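You operate a simulated robot arm through the tools that you are given. There is no shell and no other tool.

You run a simulated robot arm. Do the job below in one go: nothing can be reset, and whatever is moved stays where it is left.

## Task
Put things in order on the top of the picnic table. At the end: the cream soap box from the top of the picnic table is in the white bucket; the purple sock ball from the top of the picnic table stands where the white purple-cap carton (marked "Softener") stood; the white purple-cap carton stands where the clear jar with the orange lid stood; the clear jar with the orange lid is in the green bowl; whatever was shut is shut again. Leave all else as you found it, and nothing knocked over.
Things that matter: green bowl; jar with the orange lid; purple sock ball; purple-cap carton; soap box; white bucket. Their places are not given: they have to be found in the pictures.

It is judged by the outcome, as a careful person would: the job done as asked, and still so three seconds after it is handed in. It fails if anything else is knocked over, pushed out of place, dropped, spilled or broken. A push-on lid holds only when it is set on centred and level and pressed home; a screw cap is set on level and turned clockwise until tight.

## Robot
A 7-joint arm with a two-finger parallel gripper, fixed in place. Base frame: the origin is at the foot of the arm, x ahead of it, y to its left, z up; the work surface is at about z = 0. Units: mm, rad, N and s.
With the tool pointing down near the work surface it reaches from about 240 to 620 mm from the base axis. Its first joint turns from -1.152 to 1.152 rad. Payload 2.6 kg.
Tool frame: the origin (TCP) lies between the finger pads and is the grasp point; the fingertips stand 30 mm ahead of it; z points along the fingers, y is the line along which they close. Largest opening 94 mm; finger width 28, thickness 10; the body of the gripper, 50 by 96 mm, starts 55 mm behind the TCP.
Orientation is that of the tool frame in the base frame, as a unit quaternion [x, y, z, w]. With the fingers straight down and closing along the base's y, the tool's x points along the base's -x, its y along +y and its z along -z.

## Interface
- The arm moves only by the tool servo_tool. Its argument "targets" is a list of rows, each a list of 7 numbers: the turn, a rotation vector about the tool's x, y, z in rad, then the shift along the tool's x, y, z in mm, then the finger opening in mm, from 0 to 94. In form: [[rx, ry, rz, tx, ty, tz, claw], ...]. A call has 1 to 20 rows; each row is the pose to reach, as a shift and turn from the pose commanded when the call began, along the tool's axes at that moment. Rows are played at 5 a second. More than 50 mm and 0.15 rad between two rows, or a gripper value outside its range, and nothing of the call is played. Where a pose cannot be reached the arm comes as near as it can. A force on the tool above 40 N (or 10 N above the force at the start of the call, whichever is more), or a blocked arm, ends the call early, and 0.2 s more pass. The fingers move at their own pace (about 72 mm/s each) and stop on an object; they squeeze with about 26 N. The grip force told is the motor's: it shows also when the fingers shut on nothing. Time passes only in rows, and 0.2 s behind the last, so rows that repeat a pose let the fingers close. The reply holds the time, the measured pose of the TCP, the force on the tool along the base axes, the opening and the grip force, in the units named above and with some noise, with the torque about the TCP (base axes, N m) and any sound that the robot's microphone picked up, and new pictures: "show" is both (left out), scene, wrist or none.
- Cameras (640 x 400 px; columns grow to the right, rows downward): "scene" is fixed at [31.9, 430.1, 561.7]; the picture's right is [-0.80, -0.60, 0.00], its down [-0.36, 0.47, -0.80] and it looks along [0.48, -0.64, -0.59] (base axes); focal length 218 px, centre (320, 200). "wrist" rides on the gripper at [76, 14, -102] in the tool frame; the picture's right is [-0.18, 0.98, 0.00], its down [-0.75, -0.14, -0.64] and it looks along [-0.63, -0.12, 0.77] (tool axes); focal length 243 px, centre (320, 200).
- point_at(camera, pixels): for up to 12 pixels [column, row] of the newest picture of that camera ("zoom" is the newest enlarged one), the place [x, y, z] in the base frame of the surface seen there, good to about 3 mm. No time passes.
- zoom(camera, box): a new picture of the part [left, top, right, bottom] of that camera's present view, enlarged. No time passes.
- close_job(): hands the job in; it is judged then, once.

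Open the gripper and draw the arm clear of the work before you hand the job in, unless the task says otherwise.

The tools are called as name(argument=value, ...) on one line, values as JSON. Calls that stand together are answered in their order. servo_tool: Moves the arm, as the interface text tells. Its arguments: {"type":"object","properties":{"targets":{"type":"array","items":{"type":"array","items":{"type":"number"}}},"show":{"type":"string","enum":["both","scene","wrist","none"]}},"required":["targets"]} The other tools are called the same way: point_at (camera, pixels) gives the place of the surface under pixels of a picture; zoom (camera, box) takes an enlarged picture of a part of a camera's view; close_job () hands the job in.

At the start:

```text
clock: 0.0
tool_pos: [355.3, 17.4, 402.5]
ee_rot: [0.0, 1.0, 0.0, -0.001]
contact_force: [-0.4, -0.4, 1.0]
ft_torque: [0.04, -0.02, 0.03]
gripper_width: 94.1
grip_force: 0.1
```

scene: 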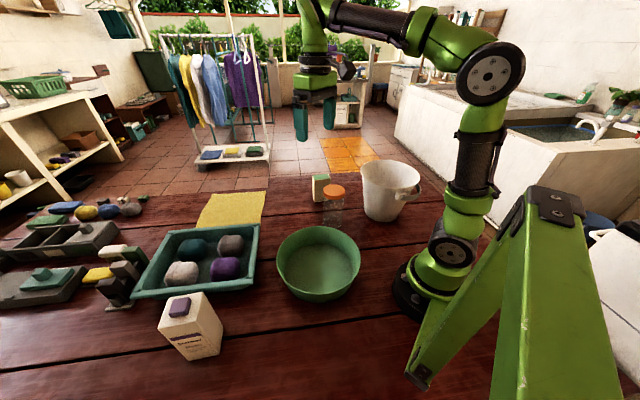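
wrist: 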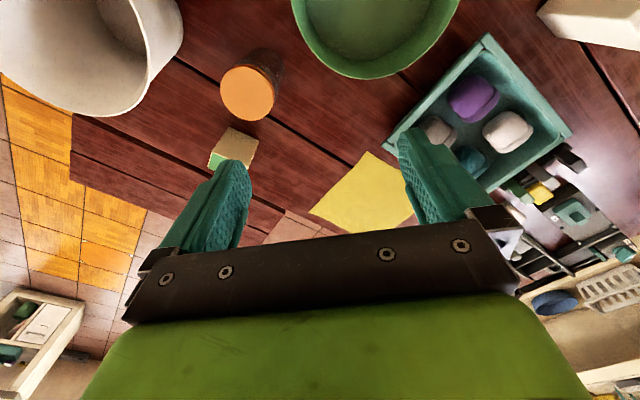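

The scene shows the bowl near (318,262), the jar near (333,205), a box near (320,187), the bucket near (390,190), the tray of sock balls near (200,260) and the carton near (190,325). I zoom in to see them better.

zoom(camera="scene", box=[260, 150, 440, 310])

zoom(camera="scene", box=[60, 180, 290, 370])

point_at(camera="scene", pixels=[[334, 189], [320, 180], [317, 195], [390, 170], [318, 268], [225, 267], [180, 307], [190, 345], [182, 272], [230, 243], [193, 248], [345, 230]])

point_at(camera="wrist", pixels=[[248, 92], [235, 140], [470, 98], [508, 130], [435, 130], [475, 160], [380, 30], [60, 50], [150, 60], [590, 25], [360, 190]])

```text
2.50 times, centred on (350, 230) of scene
```

zoom: 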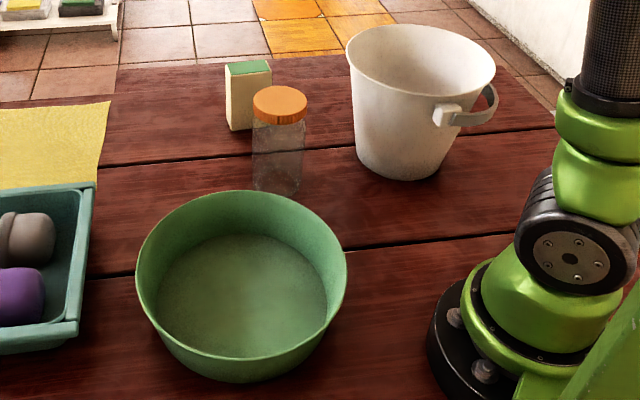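

```text
2.11 times, centred on (175, 275) of scene
```

zoom: 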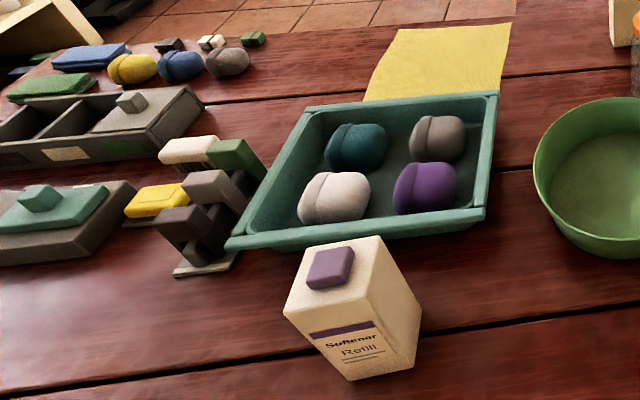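

```text
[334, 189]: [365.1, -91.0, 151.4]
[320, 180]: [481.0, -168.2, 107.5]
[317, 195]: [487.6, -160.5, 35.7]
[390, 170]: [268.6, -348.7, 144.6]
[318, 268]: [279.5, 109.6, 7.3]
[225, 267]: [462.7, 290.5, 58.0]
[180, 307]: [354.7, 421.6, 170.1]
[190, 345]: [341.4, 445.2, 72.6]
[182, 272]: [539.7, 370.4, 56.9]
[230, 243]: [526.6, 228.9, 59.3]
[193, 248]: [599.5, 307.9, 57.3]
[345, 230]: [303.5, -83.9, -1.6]
```

```text
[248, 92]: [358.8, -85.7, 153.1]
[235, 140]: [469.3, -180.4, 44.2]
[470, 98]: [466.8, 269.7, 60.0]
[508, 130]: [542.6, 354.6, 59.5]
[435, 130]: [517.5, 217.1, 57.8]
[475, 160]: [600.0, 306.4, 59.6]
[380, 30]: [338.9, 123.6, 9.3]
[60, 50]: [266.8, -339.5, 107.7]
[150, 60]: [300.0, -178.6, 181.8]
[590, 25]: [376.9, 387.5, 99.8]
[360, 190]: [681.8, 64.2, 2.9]
```

The purple sock ball is at about (465,280) in the base frame, the carton at about (355,420), and the jar lid at about (362,-88). I take close zooms and probe edges for exact sizes.

zoom(camera="scene", box=[295, 165, 375, 235])

zoom(camera="wrist", box=[180, 30, 300, 190])

zoom(camera="scene", box=[140, 280, 240, 370])

```text
5.71 times, centred on (335, 200) of scene
```

zoom: 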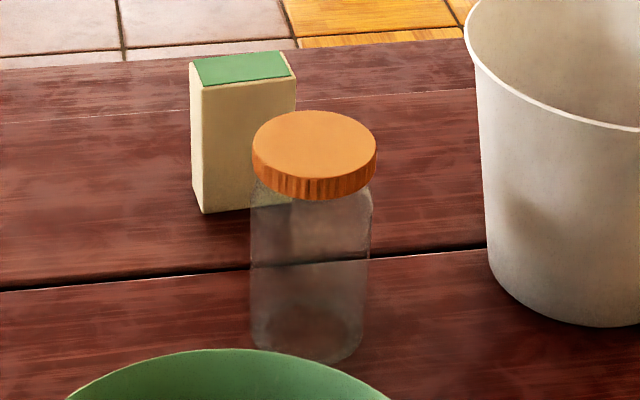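

```text
2.50 times, centred on (240, 110) of wrist
```

zoom: 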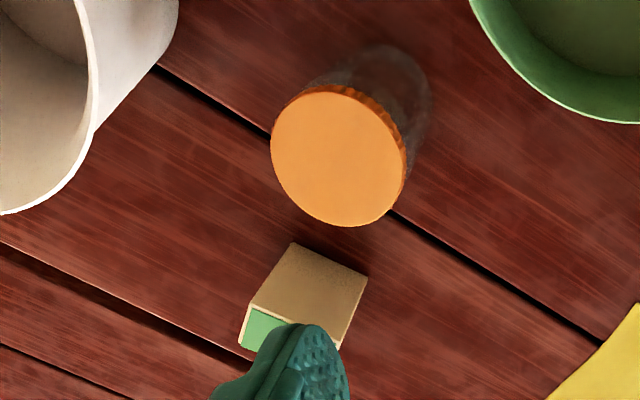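

```text
4.44 times, centred on (190, 325) of scene
```

zoom: 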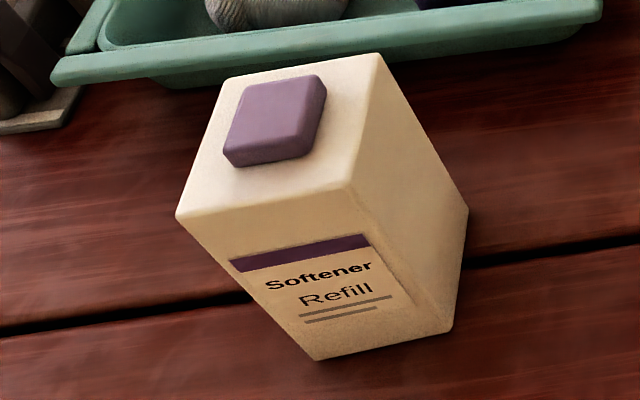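

Carton close-up: top corners at zoom pixels (378,60), (228,84), (182,212), (350,185). I probe those, and edges of the other things.

point_at(camera="zoom", pixels=[[374, 60], [230, 86], [187, 210], [348, 184], [440, 328], [320, 353], [460, 212], [290, 95], [310, 85], [240, 150], [300, 150], [405, 180]])

point_at(camera="scene", pixels=[[362, 167], [418, 175], [385, 161], [400, 187], [371, 214], [385, 221], [415, 193], [399, 198], [318, 227], [280, 255], [359, 262], [315, 299]])

point_at(camera="scene", pixels=[[324, 189], [344, 189], [334, 186], [334, 193], [333, 220], [321, 176], [330, 178], [315, 178], [314, 200], [319, 201], [330, 183], [338, 226]])

```text
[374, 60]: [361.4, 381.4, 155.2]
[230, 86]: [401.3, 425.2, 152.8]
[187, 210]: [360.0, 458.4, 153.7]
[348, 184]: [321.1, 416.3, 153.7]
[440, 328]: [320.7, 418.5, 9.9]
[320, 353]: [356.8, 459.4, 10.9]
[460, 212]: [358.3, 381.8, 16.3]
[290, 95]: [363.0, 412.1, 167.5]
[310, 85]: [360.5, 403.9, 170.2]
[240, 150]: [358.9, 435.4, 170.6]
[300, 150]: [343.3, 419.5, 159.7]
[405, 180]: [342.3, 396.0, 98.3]
```

```text
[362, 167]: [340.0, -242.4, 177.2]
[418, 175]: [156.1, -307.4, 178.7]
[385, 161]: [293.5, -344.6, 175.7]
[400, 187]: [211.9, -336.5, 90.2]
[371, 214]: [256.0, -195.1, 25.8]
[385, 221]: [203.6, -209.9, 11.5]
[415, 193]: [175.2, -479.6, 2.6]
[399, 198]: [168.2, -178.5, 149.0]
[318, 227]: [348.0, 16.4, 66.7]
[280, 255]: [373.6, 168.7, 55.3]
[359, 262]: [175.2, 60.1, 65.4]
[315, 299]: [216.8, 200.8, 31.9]
```

```text
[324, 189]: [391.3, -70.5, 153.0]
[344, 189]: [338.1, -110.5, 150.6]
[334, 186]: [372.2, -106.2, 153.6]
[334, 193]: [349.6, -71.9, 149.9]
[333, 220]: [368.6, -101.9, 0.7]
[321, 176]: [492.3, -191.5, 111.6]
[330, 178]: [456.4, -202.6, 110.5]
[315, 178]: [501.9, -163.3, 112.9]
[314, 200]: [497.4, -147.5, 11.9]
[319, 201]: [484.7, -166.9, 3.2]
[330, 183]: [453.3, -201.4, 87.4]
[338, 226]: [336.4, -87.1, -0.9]
```

The jar lid is about 66 mm across, centred near (364,-90), with its top at z≈152. I move over it with the fingers open and check the alignment.

servo_tool(targets=[[0, 0, 0, -2, -20, 30, 94], [0, 0, 0, -4, -45, 60, 94], [0, 0, 0, -6, -70, 95, 94], [0, 0, 0, -8, -90, 130, 94], [0, 0, 0, -8.7, -107.4, 165, 94], [0, 0, 0, -8.7, -107.4, 182, 94], [0, 0, 0, -8.7, -107.4, 182, 94]])

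```text
clock: 1.6
tool_pos: [361.0, -86.3, 218.8]
ee_rot: [0.0, 1.0, -0.001, 0.0]
contact_force: [-0.5, -0.1, -0.8]
ft_torque: [-0.02, 0.0, 0.02]
gripper_width: 93.9
grip_force: 0.0
```

scene: 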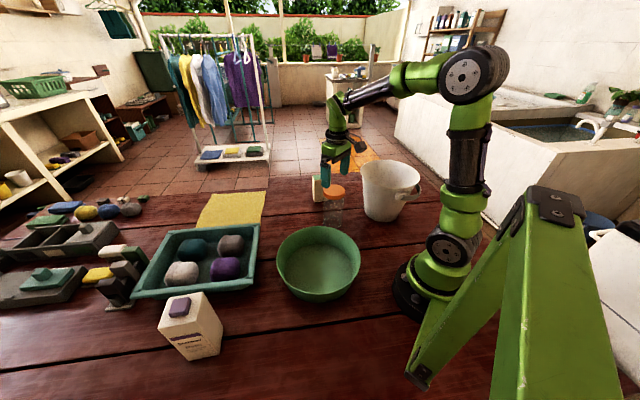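
wrist: 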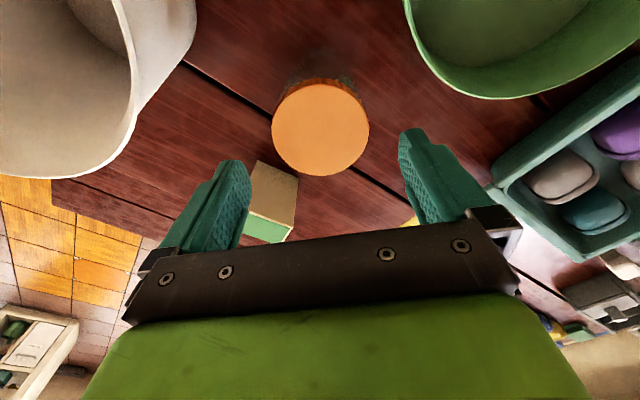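

The lid fills wrist pixels (272–369, 80–176). I probe its rim to get its centre, and the soap box behind it.

point_at(camera="wrist", pixels=[[275, 127], [366, 127], [320, 83], [320, 173], [287, 95], [353, 95], [287, 160], [353, 160], [320, 127], [265, 230], [290, 190], [257, 185]])

servo_tool(targets=[[0, 0, 0, 0, 0, 0, 94], [0, 0, 0, 0, 0, 0, 94]], show="none")

```text
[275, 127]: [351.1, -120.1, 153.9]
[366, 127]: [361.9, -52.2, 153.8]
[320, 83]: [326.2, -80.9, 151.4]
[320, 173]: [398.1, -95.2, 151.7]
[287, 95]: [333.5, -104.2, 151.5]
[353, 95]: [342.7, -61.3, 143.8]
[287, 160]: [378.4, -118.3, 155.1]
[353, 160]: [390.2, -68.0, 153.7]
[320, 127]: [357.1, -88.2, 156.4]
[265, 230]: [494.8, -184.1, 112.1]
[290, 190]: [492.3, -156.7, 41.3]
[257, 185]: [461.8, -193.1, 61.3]
```

```text
clock: 2.2
tool_pos: [361.7, -88.6, 220.1]
ee_rot: [0.0, 1.0, 0.001, 0.0]
contact_force: [-0.1, 0.0, 0.8]
ft_torque: [-0.01, 0.01, 0.03]
gripper_width: 94.0
grip_force: 0.0
```

The jar centre is about (361,-88) and the tool is at (361.7,-88.6), so it is aligned. I go down to TCP z≈104 around the jar.

servo_tool(targets=[[0, 0, 0, 0, 0, 25, 94], [0, 0, 0, 0, 0, 50, 94], [0, 0, 0, 0, 0, 75, 94], [0, 0, 0, 0, 0, 95, 94], [0, 0, 0, 0, 0, 108, 94], [0, 0, 0, 0, 0, 115, 94], [0, 0, 0, 0, 0, 115, 94]])

```text
clock: 3.8
tool_pos: [363.1, -91.1, 105.1]
ee_rot: [0.0, 1.0, 0.0, 0.0]
contact_force: [-0.4, -0.7, 0.2]
ft_torque: [0.01, -0.01, 0.0]
gripper_width: 94.2
grip_force: 0.1
```

scene: 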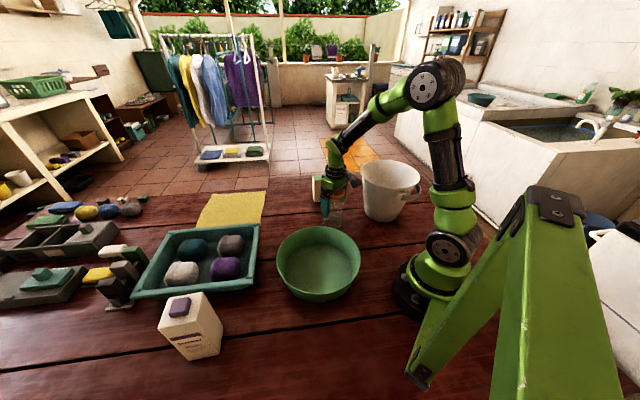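
wrist: 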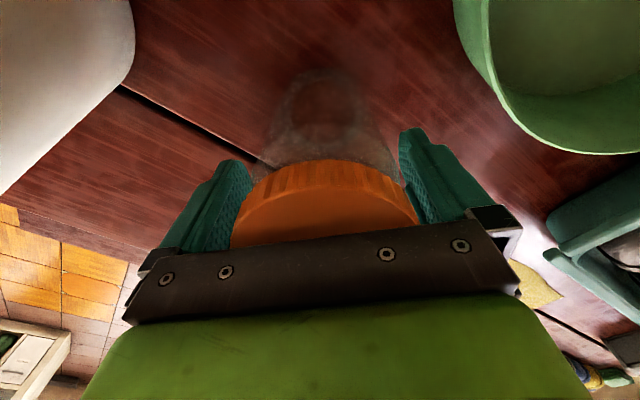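

The lid is between the fingers (wrist columns ~235–415). I close on the jar and let the grip settle.

servo_tool(targets=[[0, 0, 0, 0, 0, 0, 60], [0, 0, 0, 0, 0, 0, 50], [0, 0, 0, 0, 0, 0, 40], [0, 0, 0, 0, 0, 0, 40]])

```text
clock: 4.8
tool_pos: [362.5, -91.6, 105.3]
ee_rot: [0.001, 1.0, 0.0, 0.0]
contact_force: [0.2, 0.5, 0.9]
ft_torque: [0.0, 0.01, 0.03]
gripper_width: 75.6
grip_force: 26.0
```

scene: 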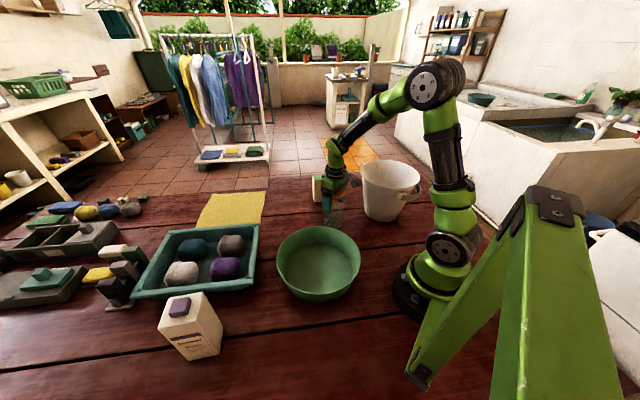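
wrist: 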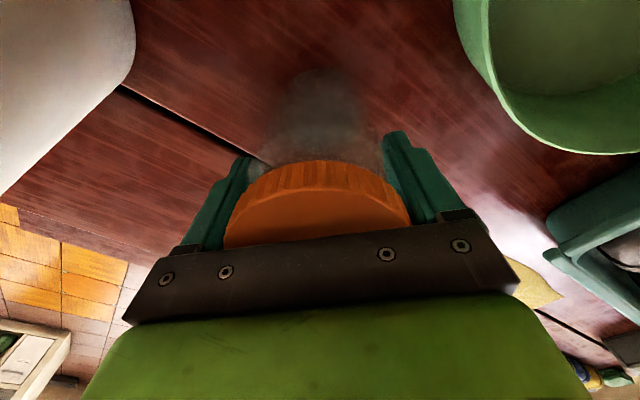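

The grip holds at 75.6 mm with 26 N. I lift slowly and check.

servo_tool(targets=[[0, 0, 0, 0, 0, -5, 40], [0, 0, 0, 0, 0, -15, 40], [0, 0, 0, 0, 0, -30, 40], [0, 0, 0, 0, 0, -55, 40], [0, 0, 0, 0, 0, -80, 40], [0, 0, 0, 0, 0, -100, 40], [0, 0, 0, 0, 0, -100, 40]])

point_at(camera="scene", pixels=[[318, 262], [318, 268], [300, 262], [340, 262], [318, 285], [318, 245], [300, 280], [340, 280], [283, 250], [350, 245], [290, 285], [335, 296]])

```text
clock: 6.4
tool_pos: [362.5, -89.7, 209.1]
ee_rot: [0.0, 1.0, 0.001, 0.0]
contact_force: [-0.2, 0.1, -2.0]
ft_torque: [0.01, 0.0, 0.0]
gripper_width: 75.6
grip_force: 26.0
```

scene: 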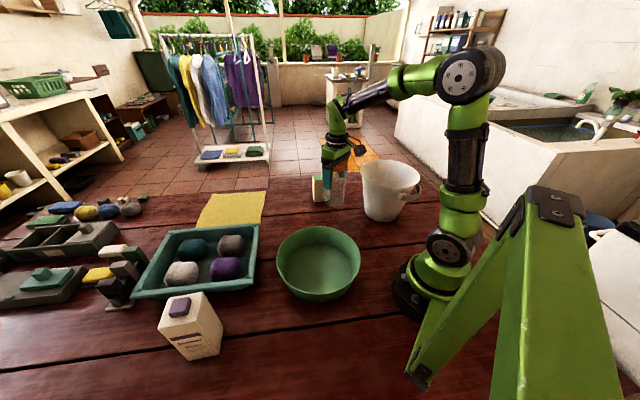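
wrist: 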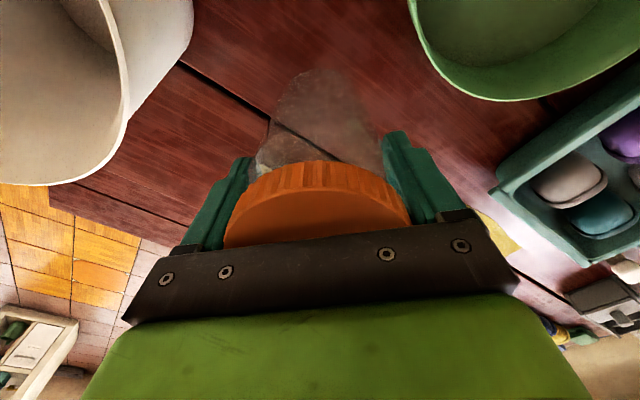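

```text
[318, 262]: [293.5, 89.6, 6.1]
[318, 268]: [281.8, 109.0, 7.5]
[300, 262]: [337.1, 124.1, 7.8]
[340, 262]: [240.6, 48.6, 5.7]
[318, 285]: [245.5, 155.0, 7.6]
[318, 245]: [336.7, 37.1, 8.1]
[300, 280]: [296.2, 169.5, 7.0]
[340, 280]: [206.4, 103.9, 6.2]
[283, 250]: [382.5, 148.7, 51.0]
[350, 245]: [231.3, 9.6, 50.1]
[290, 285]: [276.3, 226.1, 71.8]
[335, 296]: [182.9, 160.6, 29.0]
```

The jar is up and upright. I carry it over the bowl centre near (279,109), keeping its bottom above the rim (z≈72).

servo_tool(targets=[[0, 0, 0, 6, 15, -5, 40], [0, 0, 0, 18, 45, -10, 40], [0, 0, 0, 32, 78, -10, 40], [0, 0, 0, 46, 112, -10, 40], [0, 0, 0, 60, 145, -10, 40], [0, 0, 0, 74, 177, -10, 40], [0, 0, 0, 81, 194, -10, 40], [0, 0, 0, 83, 199, -10, 40], [0, 0, 0, 83, 199, -10, 40], [0, 0, 0, 83, 199, -10, 40]])

```text
clock: 8.6
tool_pos: [283.3, 107.1, 215.5]
ee_rot: [0.001, 1.0, -0.001, 0.0]
contact_force: [-0.5, -0.4, -2.8]
ft_torque: [0.02, 0.0, 0.02]
gripper_width: 75.5
grip_force: 25.7
```

scene: 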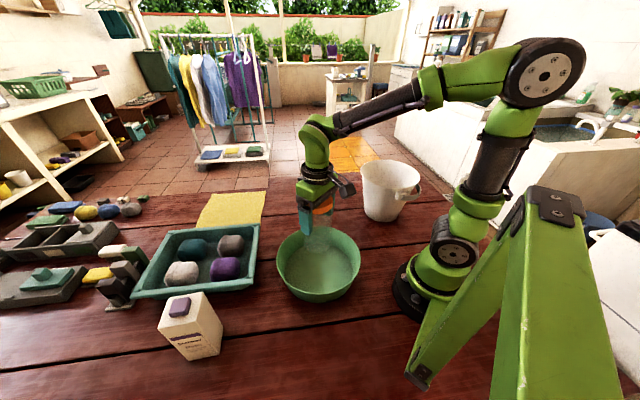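
wrist: 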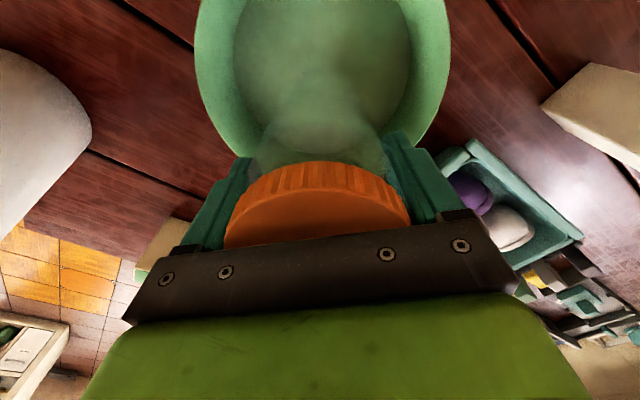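

The jar is above the bowl, at (283,107). I lower it in until it rests on the floor of the bowl (expected TCP z≈113).

servo_tool(targets=[[0, 0, 0, 0, 0, 20, 40], [0, 0, 0, 0, 0, 45, 40], [0, 0, 0, 0, 0, 70, 40], [0, 0, 0, 0, 0, 86, 40], [0, 0, 0, 0, 0, 94, 40], [0, 0, 0, 0, 0, 97, 40], [0, 0, 0, 0, 0, 97, 40]], show="wrist")

```text
clock: 10.2
tool_pos: [280.3, 109.3, 119.4]
ee_rot: [0.001, 1.0, -0.001, 0.0]
contact_force: [0.0, -0.1, -1.2]
ft_torque: [0.02, 0.0, 0.02]
gripper_width: 75.7
grip_force: 25.7
```

wrist: 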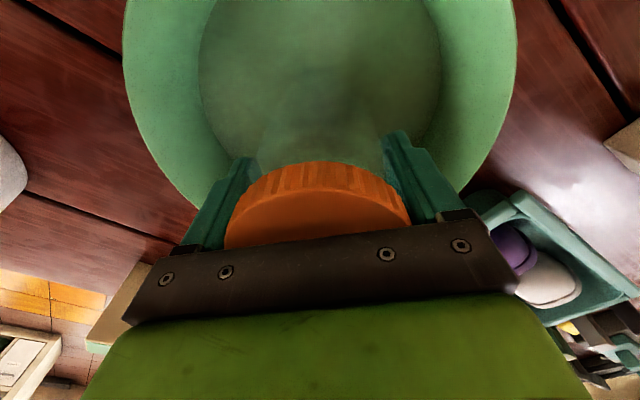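

No contact yet at z≈119. I go on in 2 mm steps until the force rises.

servo_tool(targets=[[0, 0, 0, 0, 0, 2, 40], [0, 0, 0, 0, 0, 4, 40], [0, 0, 0, 0, 0, 5.5, 40], [0, 0, 0, 0, 0, 5.5, 40]], show="none")

```text
clock: 11.2
tool_pos: [280.2, 107.8, 112.3]
ee_rot: [0.0, 1.0, 0.0, -0.001]
contact_force: [0.2, 0.2, -2.2]
ft_torque: [0.02, -0.01, 0.0]
gripper_width: 75.7
grip_force: 25.6
```

servo_tool(targets=[[0, 0, 0, 0, 0, 1, 40], [0, 0, 0, 0, 0, 2, 40], [0, 0, 0, 0, 0, 2, 40]], show="none")

```text
clock: 12.0
tool_pos: [281.3, 109.7, 111.5]
ee_rot: [0.0, 1.0, 0.0, 0.0]
contact_force: [-0.6, -1.4, -2.5]
ft_torque: [0.01, -0.03, 0.01]
gripper_width: 75.5
grip_force: 25.5
```

Still carrying its weight (force z about -2.5) at z≈111.5. I creep down a bit more.

servo_tool(targets=[[0, 0, 0, 0, 0, 1, 40], [0, 0, 0, 0, 0, 2, 40], [0, 0, 0, 0, 0, 2, 40]], show="none")

servo_tool(targets=[[0, 0, 0, 0, 0, 1, 40], [0, 0, 0, 0, 0, 1.5, 40], [0, 0, 0, 0, 0, 1.5, 40]], show="both")

```text
clock: 12.8
tool_pos: [282.4, 109.8, 110.5]
ee_rot: [0.0, 1.0, 0.001, 0.001]
contact_force: [-0.7, 1.1, 21.4]
ft_torque: [0.04, -0.21, 0.02]
gripper_width: 75.6
grip_force: 26.0
```

```text
clock: 13.6
tool_pos: [281.4, 108.7, 105.8]
ee_rot: [0.0, 1.0, -0.001, 0.001]
contact_force: [3.7, 3.5, 19.4]
ft_torque: [0.11, -0.27, 0.03]
gripper_width: 75.6
grip_force: 25.6
```

scene: 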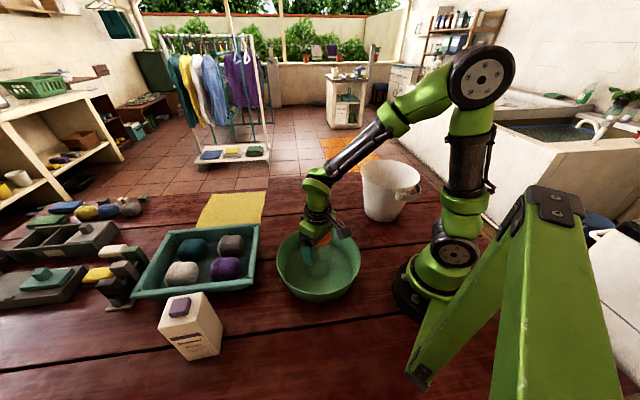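
wrist: 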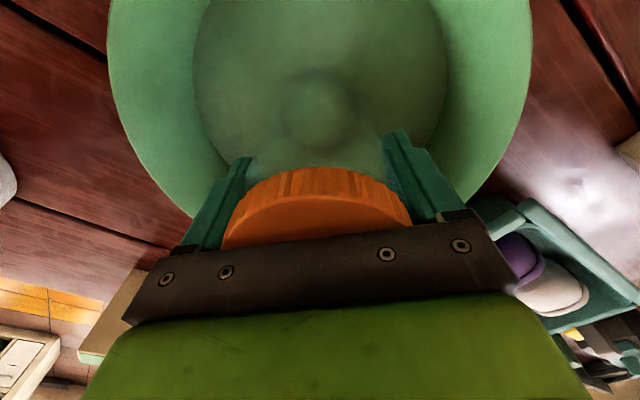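

The jar is standing on the bowl floor (about 20 N up). I ease off a little, open the fingers, and draw straight up.

servo_tool(targets=[[0, 0, 0, 0, 0, -1.5, 40], [0, 0, 0, 0, 0, -1.5, 70], [0, 0, 0, 0, 0, -1.5, 94], [0, 0, 0, 0, 0, -1.5, 94]])

```text
clock: 14.6
tool_pos: [280.0, 109.3, 107.4]
ee_rot: [0.0, 1.0, 0.0, 0.0]
contact_force: [-0.1, 0.0, 0.2]
ft_torque: [-0.03, 0.0, 0.0]
gripper_width: 93.8
grip_force: 0.1
```

scene: 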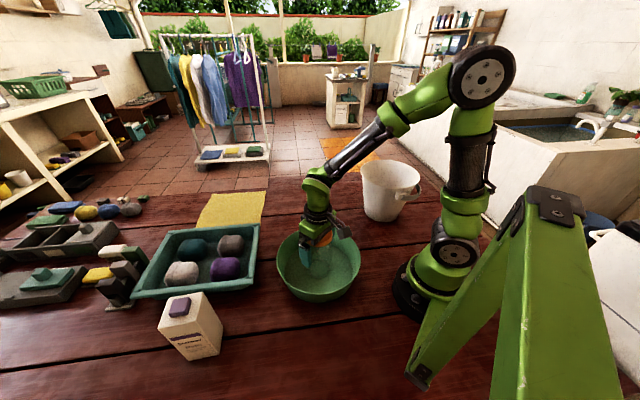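
wrist: 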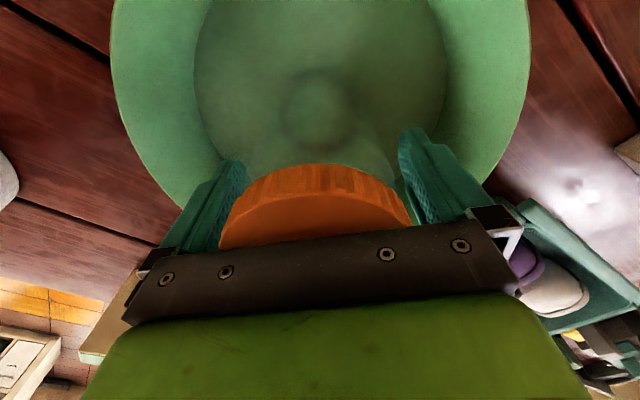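

The jar stands free in the bowl. I rise, then swing over the carton near (361,420) while turning the tool to the carton's yaw of about 0.85 rad.

servo_tool(targets=[[0, 0, 0, 0, 0, -30, 94], [0, 0, 0, 0, 0, -70, 94], [0, 0, 0, 0, 0, -110, 94], [0, 0, 0, 0, 0, -150, 94], [0, 0, 0, 0, 0, -180, 94], [0, 0, -0.09, -8, 32, -183, 94], [0, 0, -0.18, -17, 66, -183, 94], [0, 0, -0.28, -26, 100, -183, 94], [0, 0, -0.38, -35, 135, -183, 94], [0, 0, -0.48, -44, 170, -183, 94], [0, 0, -0.58, -53, 205, -183, 94], [0, 0, -0.68, -62, 240, -183, 94], [0, 0, -0.78, -72, 275, -183, 94], [0, 0, -0.85, -81, 312, -183, 94], [0, 0, -0.85, -81, 312, -183, 94], [0, 0, -0.85, -81, 312, -183, 94]])

```text
clock: 18.0
tool_pos: [361.1, 422.9, 292.9]
ee_rot: [-0.413, 0.911, 0.0, 0.001]
contact_force: [0.7, -0.7, 0.4]
ft_torque: [-0.03, 0.01, 0.0]
gripper_width: 94.0
grip_force: 0.2
```

scene: 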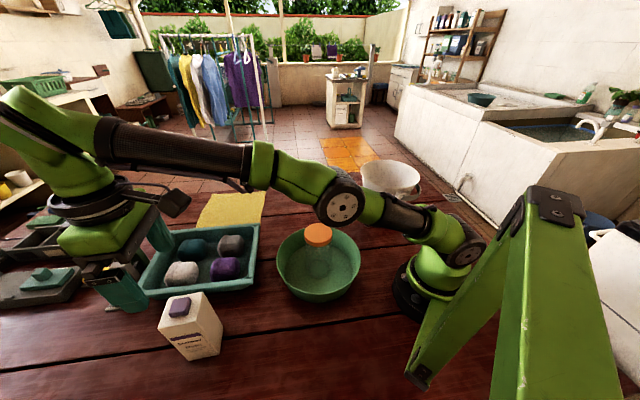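
wrist: 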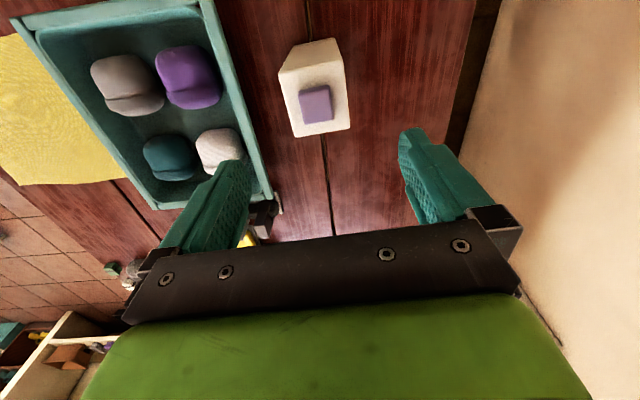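

The jar stands upright in the bowl (scene 318,235), and the carton is below the tool at wrist (317,95). I probe its outline and the tray beside it.

zoom(camera="wrist", box=[260, 20, 380, 160])

point_at(camera="wrist", pixels=[[302, 91], [331, 88], [334, 118], [305, 122], [283, 76], [340, 67], [348, 127], [295, 134], [222, 60], [245, 110], [263, 160], [262, 178]])

point_at(camera="wrist", pixels=[[187, 75], [160, 62], [212, 58], [190, 48], [187, 105], [222, 95], [127, 85], [218, 145], [205, 15], [195, 15], [230, 75], [100, 90]])

```text
2.86 times, centred on (320, 90) of wrist
```

zoom: 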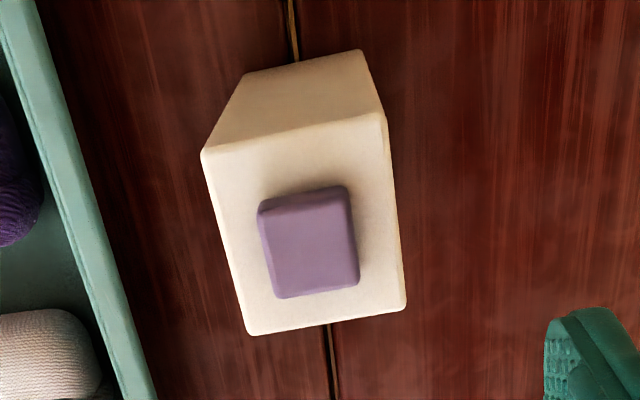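

```text
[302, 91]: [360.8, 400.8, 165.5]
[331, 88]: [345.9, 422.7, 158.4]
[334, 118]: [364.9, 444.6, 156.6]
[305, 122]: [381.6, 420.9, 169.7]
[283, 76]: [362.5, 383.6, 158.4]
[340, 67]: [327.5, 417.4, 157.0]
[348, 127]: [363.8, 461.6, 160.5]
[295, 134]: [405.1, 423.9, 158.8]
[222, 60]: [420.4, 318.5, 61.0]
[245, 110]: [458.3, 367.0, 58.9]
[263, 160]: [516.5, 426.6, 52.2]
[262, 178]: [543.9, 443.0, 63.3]
```

```text
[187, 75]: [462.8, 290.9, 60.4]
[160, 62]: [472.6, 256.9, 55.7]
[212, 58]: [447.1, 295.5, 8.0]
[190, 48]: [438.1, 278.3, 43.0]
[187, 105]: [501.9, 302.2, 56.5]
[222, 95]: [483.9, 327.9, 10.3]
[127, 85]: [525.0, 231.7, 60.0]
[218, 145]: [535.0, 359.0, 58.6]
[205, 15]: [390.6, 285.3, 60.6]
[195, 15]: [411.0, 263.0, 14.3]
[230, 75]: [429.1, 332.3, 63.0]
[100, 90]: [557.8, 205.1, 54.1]
```

The carton centre comes out at about (363,421), yaw ≈0.83 rad, with cap top near z=171. The tool is nearly centred; I descend with a 2 mm sideways correction.

servo_tool(targets=[[0, 0, 0.01, 0, -1, 30, 94], [0, 0, 0.01, 0, -2, 65, 94], [0, 0, 0.01, 0, -2, 100, 94], [0, 0, 0.01, 0, -2, 130, 94], [0, 0, 0.01, 0, -2, 152, 94], [0, 0, 0.01, 0, -2, 164, 94], [0, 0, 0.01, 0, -2, 164, 94], [0, 0, 0.01, 0, -2, 164, 94]])

```text
clock: 19.8
tool_pos: [362.8, 417.7, 126.7]
ee_rot: [-0.408, 0.913, 0.0, 0.0]
contact_force: [-0.5, 0.9, -0.4]
ft_torque: [-0.01, -0.02, 0.01]
gripper_width: 94.0
grip_force: 0.1
```

scene: 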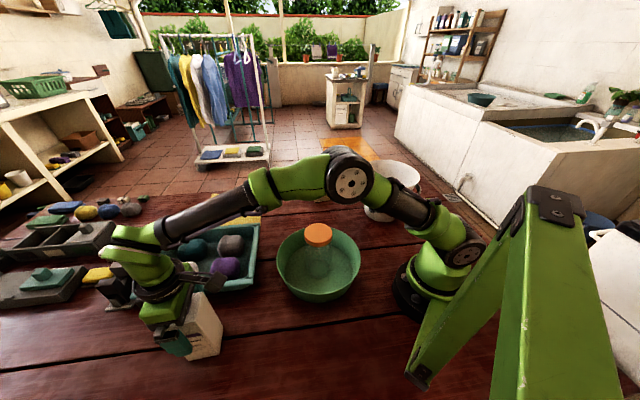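
wrist: 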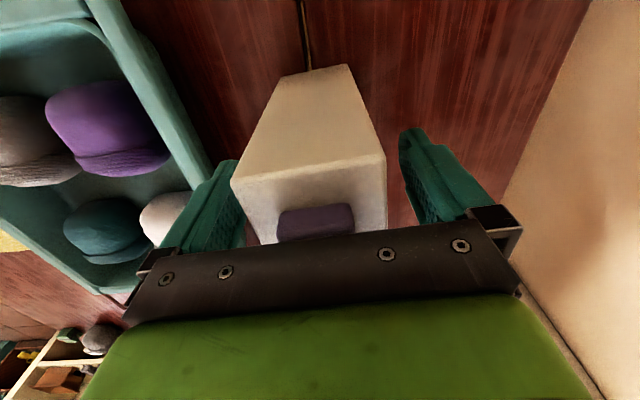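

By projection the centred carton edge should appear near column 306; it is at 309, so it is well centred. I close on it.

servo_tool(targets=[[0, 0, 0, 0, 0, 2, 70], [0, 0, 0, 0, 0, 3, 50], [0, 0, 0, 0, 0, 3, 35], [0, 0, 0, 0, 0, 3, 35], [0, 0, 0, 0, 0, 3, 35]], show="wrist")

```text
clock: 21.0
tool_pos: [363.6, 418.0, 125.2]
ee_rot: [-0.408, 0.913, 0.001, 0.001]
contact_force: [-4.1, -5.0, 15.6]
ft_torque: [-0.32, 0.19, 0.16]
gripper_width: 64.5
grip_force: 26.0
```

wrist: 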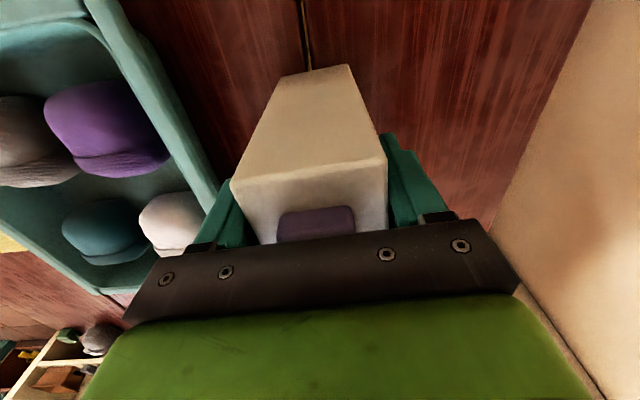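

Held at 64.5 mm and 26 N. I lift gently and check that the carton comes with it.

servo_tool(targets=[[0, 0, 0, 0, 0, -5, 35], [0, 0, 0, 0, 0, -12, 35], [0, 0, 0, 0, 0, -22, 35], [0, 0, 0, 0, 0, -35, 35], [0, 0, 0, 0, 0, -35, 35]])

```text
clock: 22.2
tool_pos: [362.4, 420.7, 160.4]
ee_rot: [-0.407, 0.913, 0.0, 0.0]
contact_force: [1.1, -1.0, -5.5]
ft_torque: [-0.01, -0.01, 0.02]
gripper_width: 64.4
grip_force: 25.7
```

scene: 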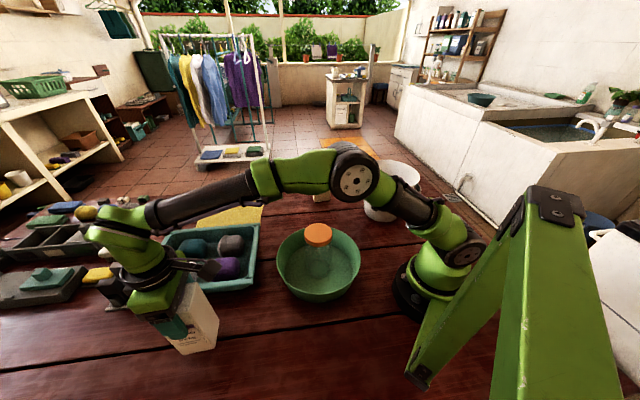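
wrist: 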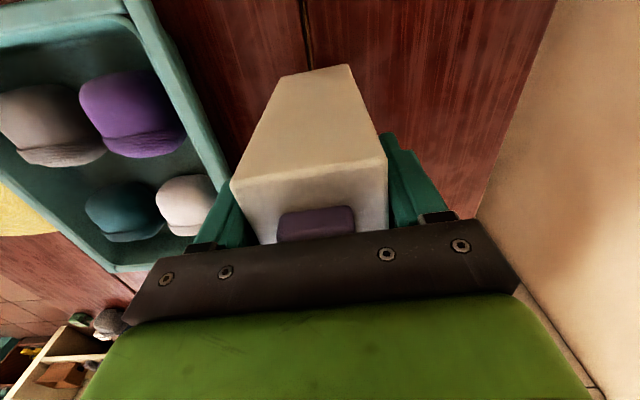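

The carton hangs straight, about 5.5 N. I lift it well above the jar in the bowl (carton bottom above z≈200) before swinging across.

servo_tool(targets=[[0, 0, 0, 0, 0, -20, 35], [0, 0, 0, 0, 0, -50, 35], [0, 0, 0, 0, 0, -85, 35], [0, 0, 0, 0, 0, -120, 35], [0, 0, 0, 0, 0, -150, 35], [0, 0, 0, 0, 0, -170, 35], [0, 0, 0, 0, 0, -175, 35], [0, 0, 0, 0, 0, -175, 35]], show="scene")

```text
clock: 24.0
tool_pos: [354.4, 412.0, 317.1]
ee_rot: [-0.407, 0.913, 0.0, -0.001]
contact_force: [0.5, 1.9, -5.4]
ft_torque: [-0.02, 0.02, 0.03]
gripper_width: 64.4
grip_force: 26.1
out of reach, approached as far as the arm can: row 5, 6, 7, 8
```

scene: 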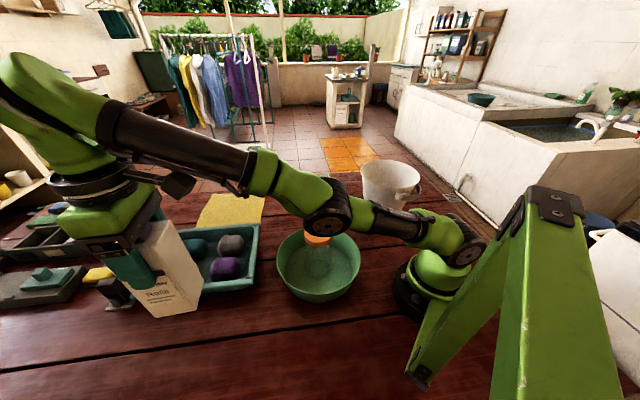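

The arm reached its extent at z≈317, which is high enough (carton bottom ≈192, jar top ≈160). I swing across towards the jar's old spot, turning to yaw 0.

servo_tool(targets=[[0, 0, 0.02, 7.6, -6.8, 0, 35], [0, 0, 0.06, 22.8, -20.3, 0, 35], [0, 0, 0.12, 49.3, -44, 0, 35], [0, 0, 0.19, 79.7, -71, 0, 35], [0, 0, 0.26, 110, -98, 0, 35], [0, 0, 0.33, 140, -125, 0, 35], [0, 0, 0.4, 171, -152, 0, 35], [0, 0, 0.47, 201, -179, 0, 35], [0, 0, 0.54, 231, -206, 0, 35], [0, 0, 0.61, 262, -233.5, 0, 35], [0, 0, 0.68, 292, -260.5, 0, 35], [0, 0, 0.75, 322, -287.5, 0, 35], [0, 0, 0.8, 349, -311, 0, 35], [0, 0, 0.83, 368, -328, 0, 35], [0, 0, 0.84, 379.5, -338.4, 0, 35], [0, 0, 0.84, 379.5, -338.4, 0, 35], [0, 0, 0.84, 379.5, -338.4, 0, 35]])

```text
clock: 27.6
tool_pos: [354.2, -95.9, 315.9]
ee_rot: [0.0, 1.0, 0.0, 0.0]
contact_force: [-0.4, -0.2, -6.7]
ft_torque: [0.01, 0.04, -0.03]
gripper_width: 64.0
grip_force: 26.1
out of reach, approached as far as the arm can: row 1, 2
```

scene: 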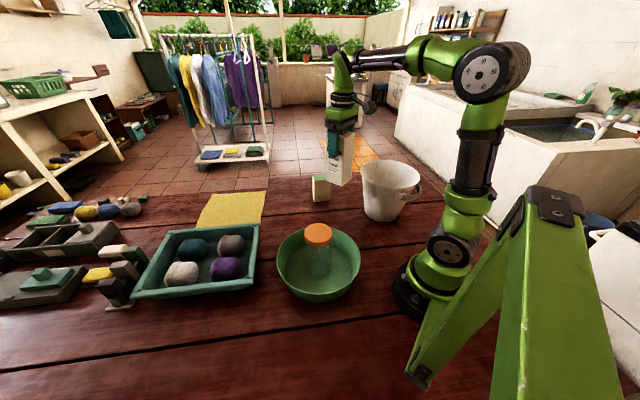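
wrist: 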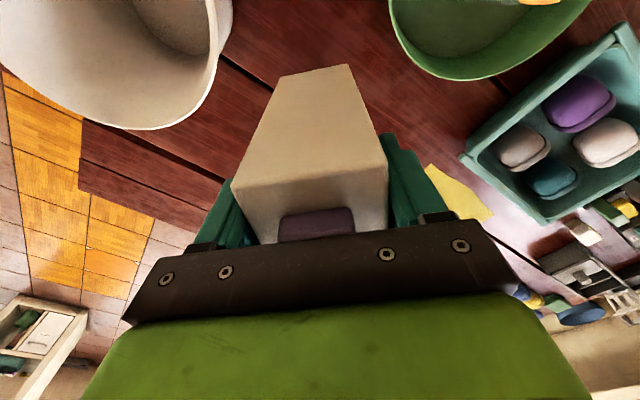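

The tool is at (354,-96,316). I shift to put the carton on the jar's spot (362,-90) and lower it to just above the table.

servo_tool(targets=[[0, 0, 0, -3, 3, 15, 35], [0, 0, 0, -6, 6, 45, 35], [0, 0, 0, -6, 6, 80, 35], [0, 0, 0, -6, 6, 115, 35], [0, 0, 0, -6, 6, 145, 35], [0, 0, 0, -6, 6, 167, 35], [0, 0, 0, -6, 6, 178, 35], [0, 0, 0, -6, 6, 182, 35], [0, 0, 0, -6, 6, 182, 35]])

```text
clock: 29.6
tool_pos: [357.2, -87.4, 132.1]
ee_rot: [0.0, 1.0, 0.0, 0.0]
contact_force: [0.6, 0.8, -6.2]
ft_torque: [0.0, 0.02, -0.02]
gripper_width: 64.4
grip_force: 25.7
```

scene: 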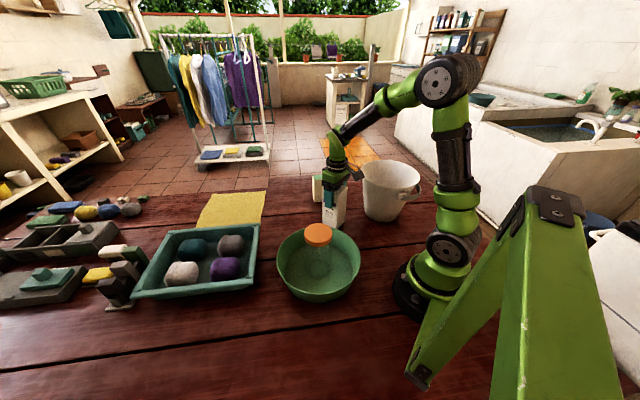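
wrist: 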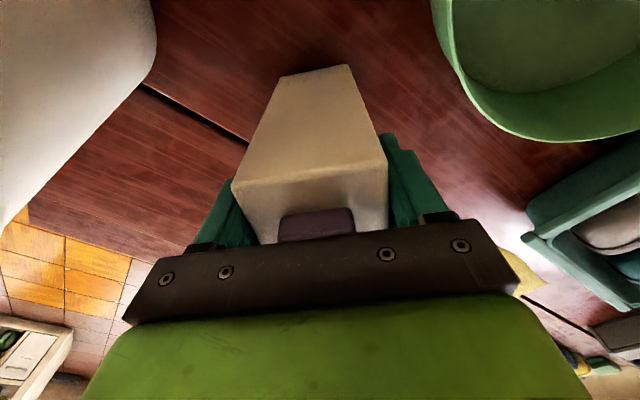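

Carton bottom is about 6 mm above the table. I creep down until contact.

servo_tool(targets=[[0, 0, 0, -1, -1, 2, 35], [0, 0, 0, -1, -1, 4, 35], [0, 0, 0, -1, -1, 4, 35]], show="none")

servo_tool(targets=[[0, 0, 0, 0, 0, 1, 35], [0, 0, 0, 0, 0, 2, 35], [0, 0, 0, 0, 0, 2, 35]], show="none")

```text
clock: 30.4
tool_pos: [358.1, -90.7, 128.9]
ee_rot: [0.001, 1.0, 0.0, 0.0]
contact_force: [-0.9, -0.8, -5.6]
ft_torque: [-0.01, 0.02, -0.01]
gripper_width: 64.4
grip_force: 25.9
```

```text
clock: 31.2
tool_pos: [357.9, -91.5, 126.6]
ee_rot: [0.001, 1.0, 0.0, 0.0]
contact_force: [-0.9, -0.3, -6.0]
ft_torque: [0.0, 0.02, 0.0]
gripper_width: 64.1
grip_force: 25.7
```

Still hanging (about -6 N) and reading (358,-91). I nudge 2 mm forward and keep creeping down.

servo_tool(targets=[[0, 0, 0, -2, 1, 0, 35], [0, 0, 0, -2, 1, 1, 35], [0, 0, 0, -2, 1, 1, 35]], show="none")

servo_tool(targets=[[0, 0, 0, 0, 0, 1, 35], [0, 0, 0, 0, 0, 1, 35]], show="none")

servo_tool(targets=[[0, 0, 0, 0, 0, 1, 35], [0, 0, 0, 0, 0, 1, 35]], show="none")

```text
clock: 32.0
tool_pos: [361.0, -89.0, 126.7]
ee_rot: [0.0, 1.0, 0.0, -0.001]
contact_force: [0.4, 0.4, -5.3]
ft_torque: [0.02, 0.02, 0.0]
gripper_width: 64.3
grip_force: 26.0
```

```text
clock: 32.6
tool_pos: [359.7, -89.9, 126.7]
ee_rot: [0.0, 1.0, 0.001, 0.0]
contact_force: [-2.6, -0.8, 1.7]
ft_torque: [0.14, 0.12, 0.06]
gripper_width: 64.4
grip_force: 26.3
```

```text
clock: 33.2
tool_pos: [360.5, -90.4, 126.6]
ee_rot: [0.0, 1.0, 0.0, 0.0]
contact_force: [-10.0, -3.6, 17.0]
ft_torque: [0.21, 0.43, 0.15]
gripper_width: 64.3
grip_force: 26.4
```

Contact: force z rose to +17 N, so the carton stands on the table. I ease back 1 mm and open the fingers.

servo_tool(targets=[[0, 0, 0, 0, 0, -1, 35], [0, 0, 0, 0, 0, -1, 60], [0, 0, 0, 0, 0, -1, 80], [0, 0, 0, 0, 0, -1, 94], [0, 0, 0, 0, 0, -1, 94]])

```text
clock: 34.4
tool_pos: [360.7, -90.3, 127.0]
ee_rot: [0.0, 1.0, 0.0, 0.0]
contact_force: [0.3, -0.4, -0.2]
ft_torque: [0.03, -0.03, 0.02]
gripper_width: 94.0
grip_force: 0.0
```

scene: 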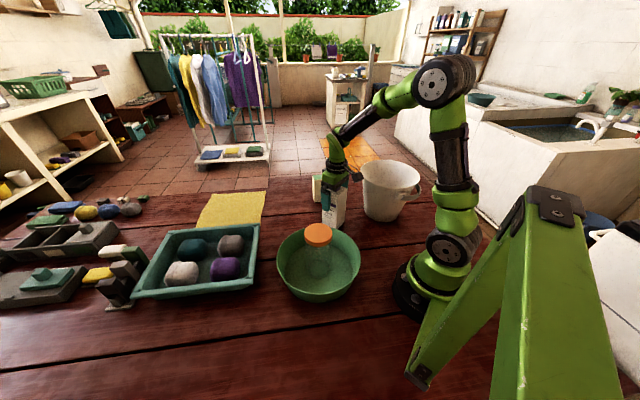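
wrist: 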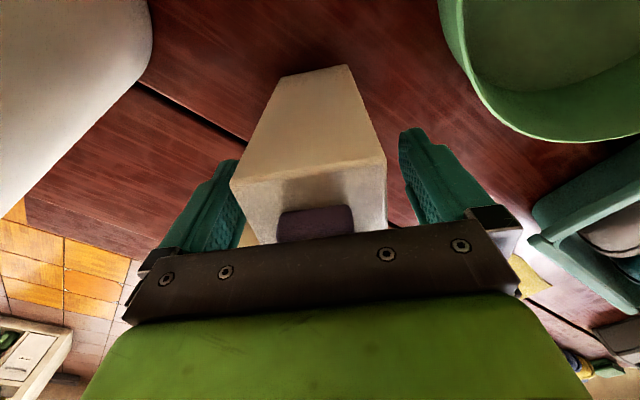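

The carton is free and standing. I rise and move over the soap box near (480,-180) to look at it.

servo_tool(targets=[[0, 0, 0, 0, 0, -30, 94], [0, 0, 0, 0, 0, -65, 94], [0, 0, 0, 0, 0, -100, 94], [0, 0, 0, 0, 0, -135, 94], [0, 0, 0, 0, 0, -150, 94], [0, 0, 0, -30, -22, -150, 94], [0, 0, 0, -60, -45, -150, 94], [0, 0, 0, -90, -68, -150, 94], [0, 0, 0, -118, -88, -150, 94], [0, 0, 0, -118, -88, -150, 94], [0, 0, 0, -118, -88, -150, 94]])

```text
clock: 36.8
tool_pos: [476.0, -179.9, 273.3]
ee_rot: [0.001, 1.0, 0.0, 0.001]
contact_force: [0.9, 0.0, -0.4]
ft_torque: [-0.01, -0.02, 0.01]
gripper_width: 93.8
grip_force: 0.1
```

scene: 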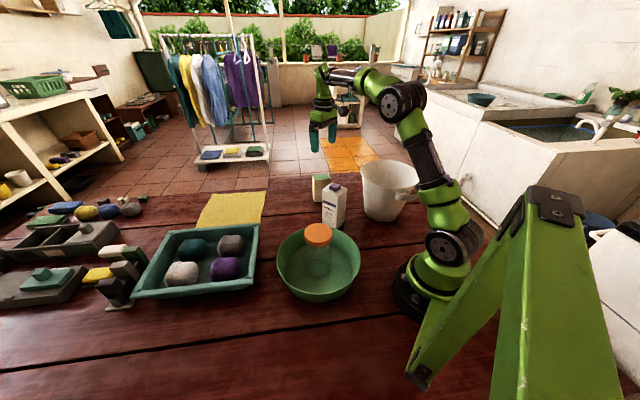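
wrist: 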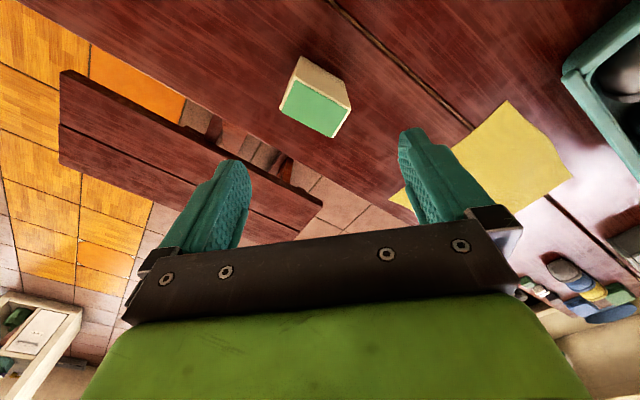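

The carton now stands at the jar's old spot (scene 333,205), and the soap box's green top shows in the wrist view around (316,105). I zoom and probe its corners.

zoom(camera="wrist", box=[260, 40, 370, 150])

point_at(camera="wrist", pixels=[[295, 78], [281, 107], [349, 109], [335, 136], [316, 106], [300, 58], [340, 82]])

point_at(camera="scene", pixels=[[327, 188], [340, 184], [335, 187], [323, 216], [334, 229], [346, 220]])

```text
3.64 times, centred on (315, 95) of wrist
```

zoom: 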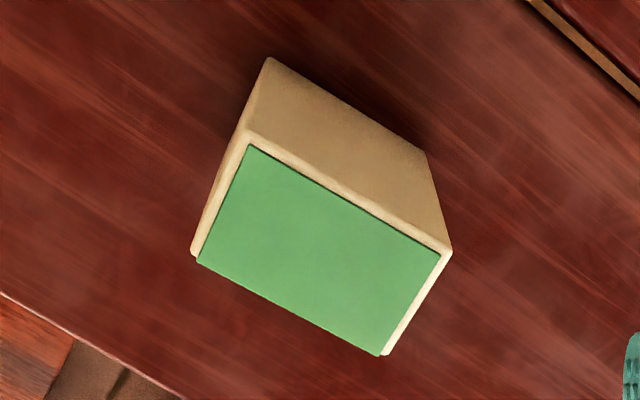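

```text
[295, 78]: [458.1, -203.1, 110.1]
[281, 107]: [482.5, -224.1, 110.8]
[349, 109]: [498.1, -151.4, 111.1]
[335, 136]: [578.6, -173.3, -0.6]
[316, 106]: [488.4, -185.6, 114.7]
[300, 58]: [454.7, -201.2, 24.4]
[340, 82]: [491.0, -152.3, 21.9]
```

```text
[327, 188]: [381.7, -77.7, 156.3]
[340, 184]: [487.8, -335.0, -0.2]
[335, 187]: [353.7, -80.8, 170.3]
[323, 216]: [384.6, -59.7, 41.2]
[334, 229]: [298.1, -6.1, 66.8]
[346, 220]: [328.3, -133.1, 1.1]
```

The soap box is about 65×32 mm, centred near (489,-187), top at z≈112, with its long side at about 51°. I turn the tool to yaw -0.69 so it closes along the long side, and centre on it.

servo_tool(targets=[[0, 0, 0.12, -3, -2, 0, 94], [0, 0, 0.24, -6, -4, 0, 94], [0, 0, 0.36, -9, -6, 0, 94], [0, 0, 0.48, -12, -7, 10, 94], [0, 0, 0.59, -13, -8, 30, 94], [0, 0, 0.69, -13, -8, 60, 94], [0, 0, 0.69, -13, -8, 80, 94], [0, 0, 0.69, -13, -8, 80, 94]])

```text
clock: 38.6
tool_pos: [492.1, -186.9, 196.3]
ee_rot: [0.338, 0.941, 0.0, 0.0]
contact_force: [1.3, -0.1, -1.2]
ft_torque: [-0.02, 0.01, 0.01]
gripper_width: 93.9
grip_force: 0.0
```

scene: 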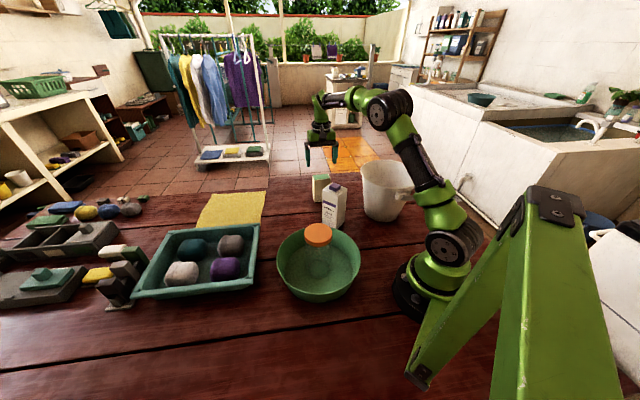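
wrist: 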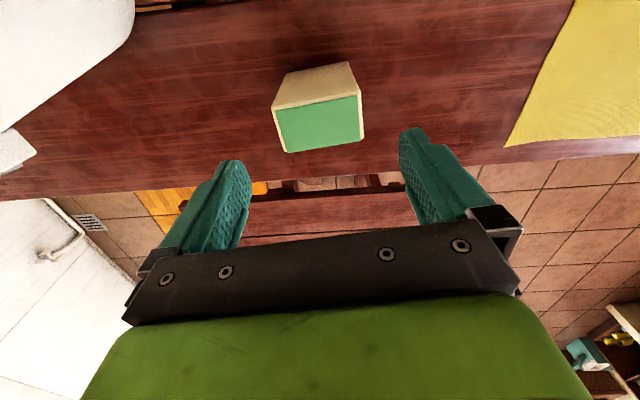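

The box top centre is at wrist (318,123); straight below the TCP would be (320,124), and the tilt matches. I descend to TCP z≈97.

servo_tool(targets=[[0, 0, 0, 0, 0, 25, 94], [0, 0, 0, 0, 0, 50, 94], [0, 0, 0, 0, 0, 75, 94], [0, 0, 0, 0, 0, 92, 94], [0, 0, 0, 0, 0, 99, 94], [0, 0, 0, 0, 0, 99, 94], [0, 0, 0, 0, 0, 99, 80], [0, 0, 0, 0, 0, 99, 60], [0, 0, 0, 0, 0, 99, 45], [0, 0, 0, 0, 0, 99, 45], [0, 0, 0, 0, 0, 99, 45]])

```text
clock: 41.0
tool_pos: [491.3, -187.7, 96.6]
ee_rot: [0.339, 0.941, -0.001, 0.0]
contact_force: [0.2, -0.1, -0.2]
ft_torque: [-0.01, 0.02, -0.02]
gripper_width: 74.4
grip_force: 26.5
```

scene: 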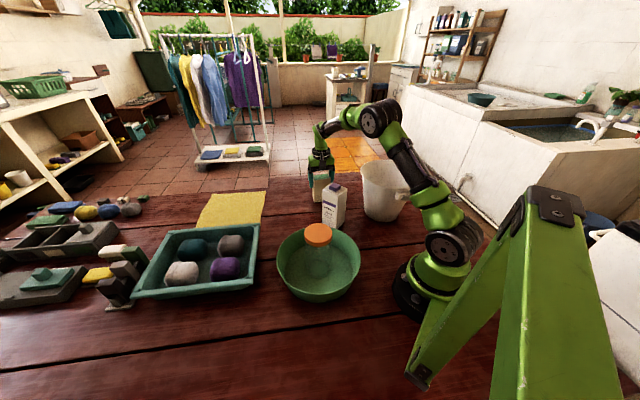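
wrist: 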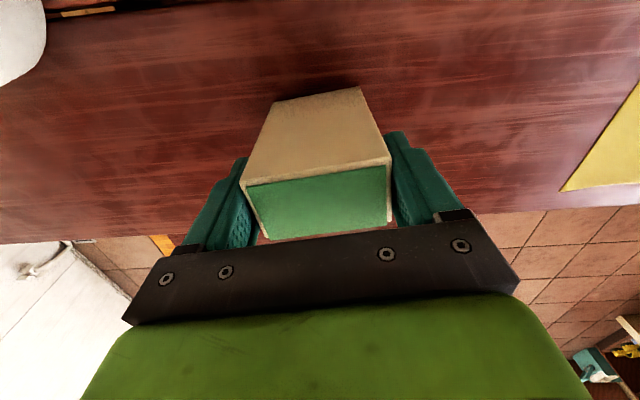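

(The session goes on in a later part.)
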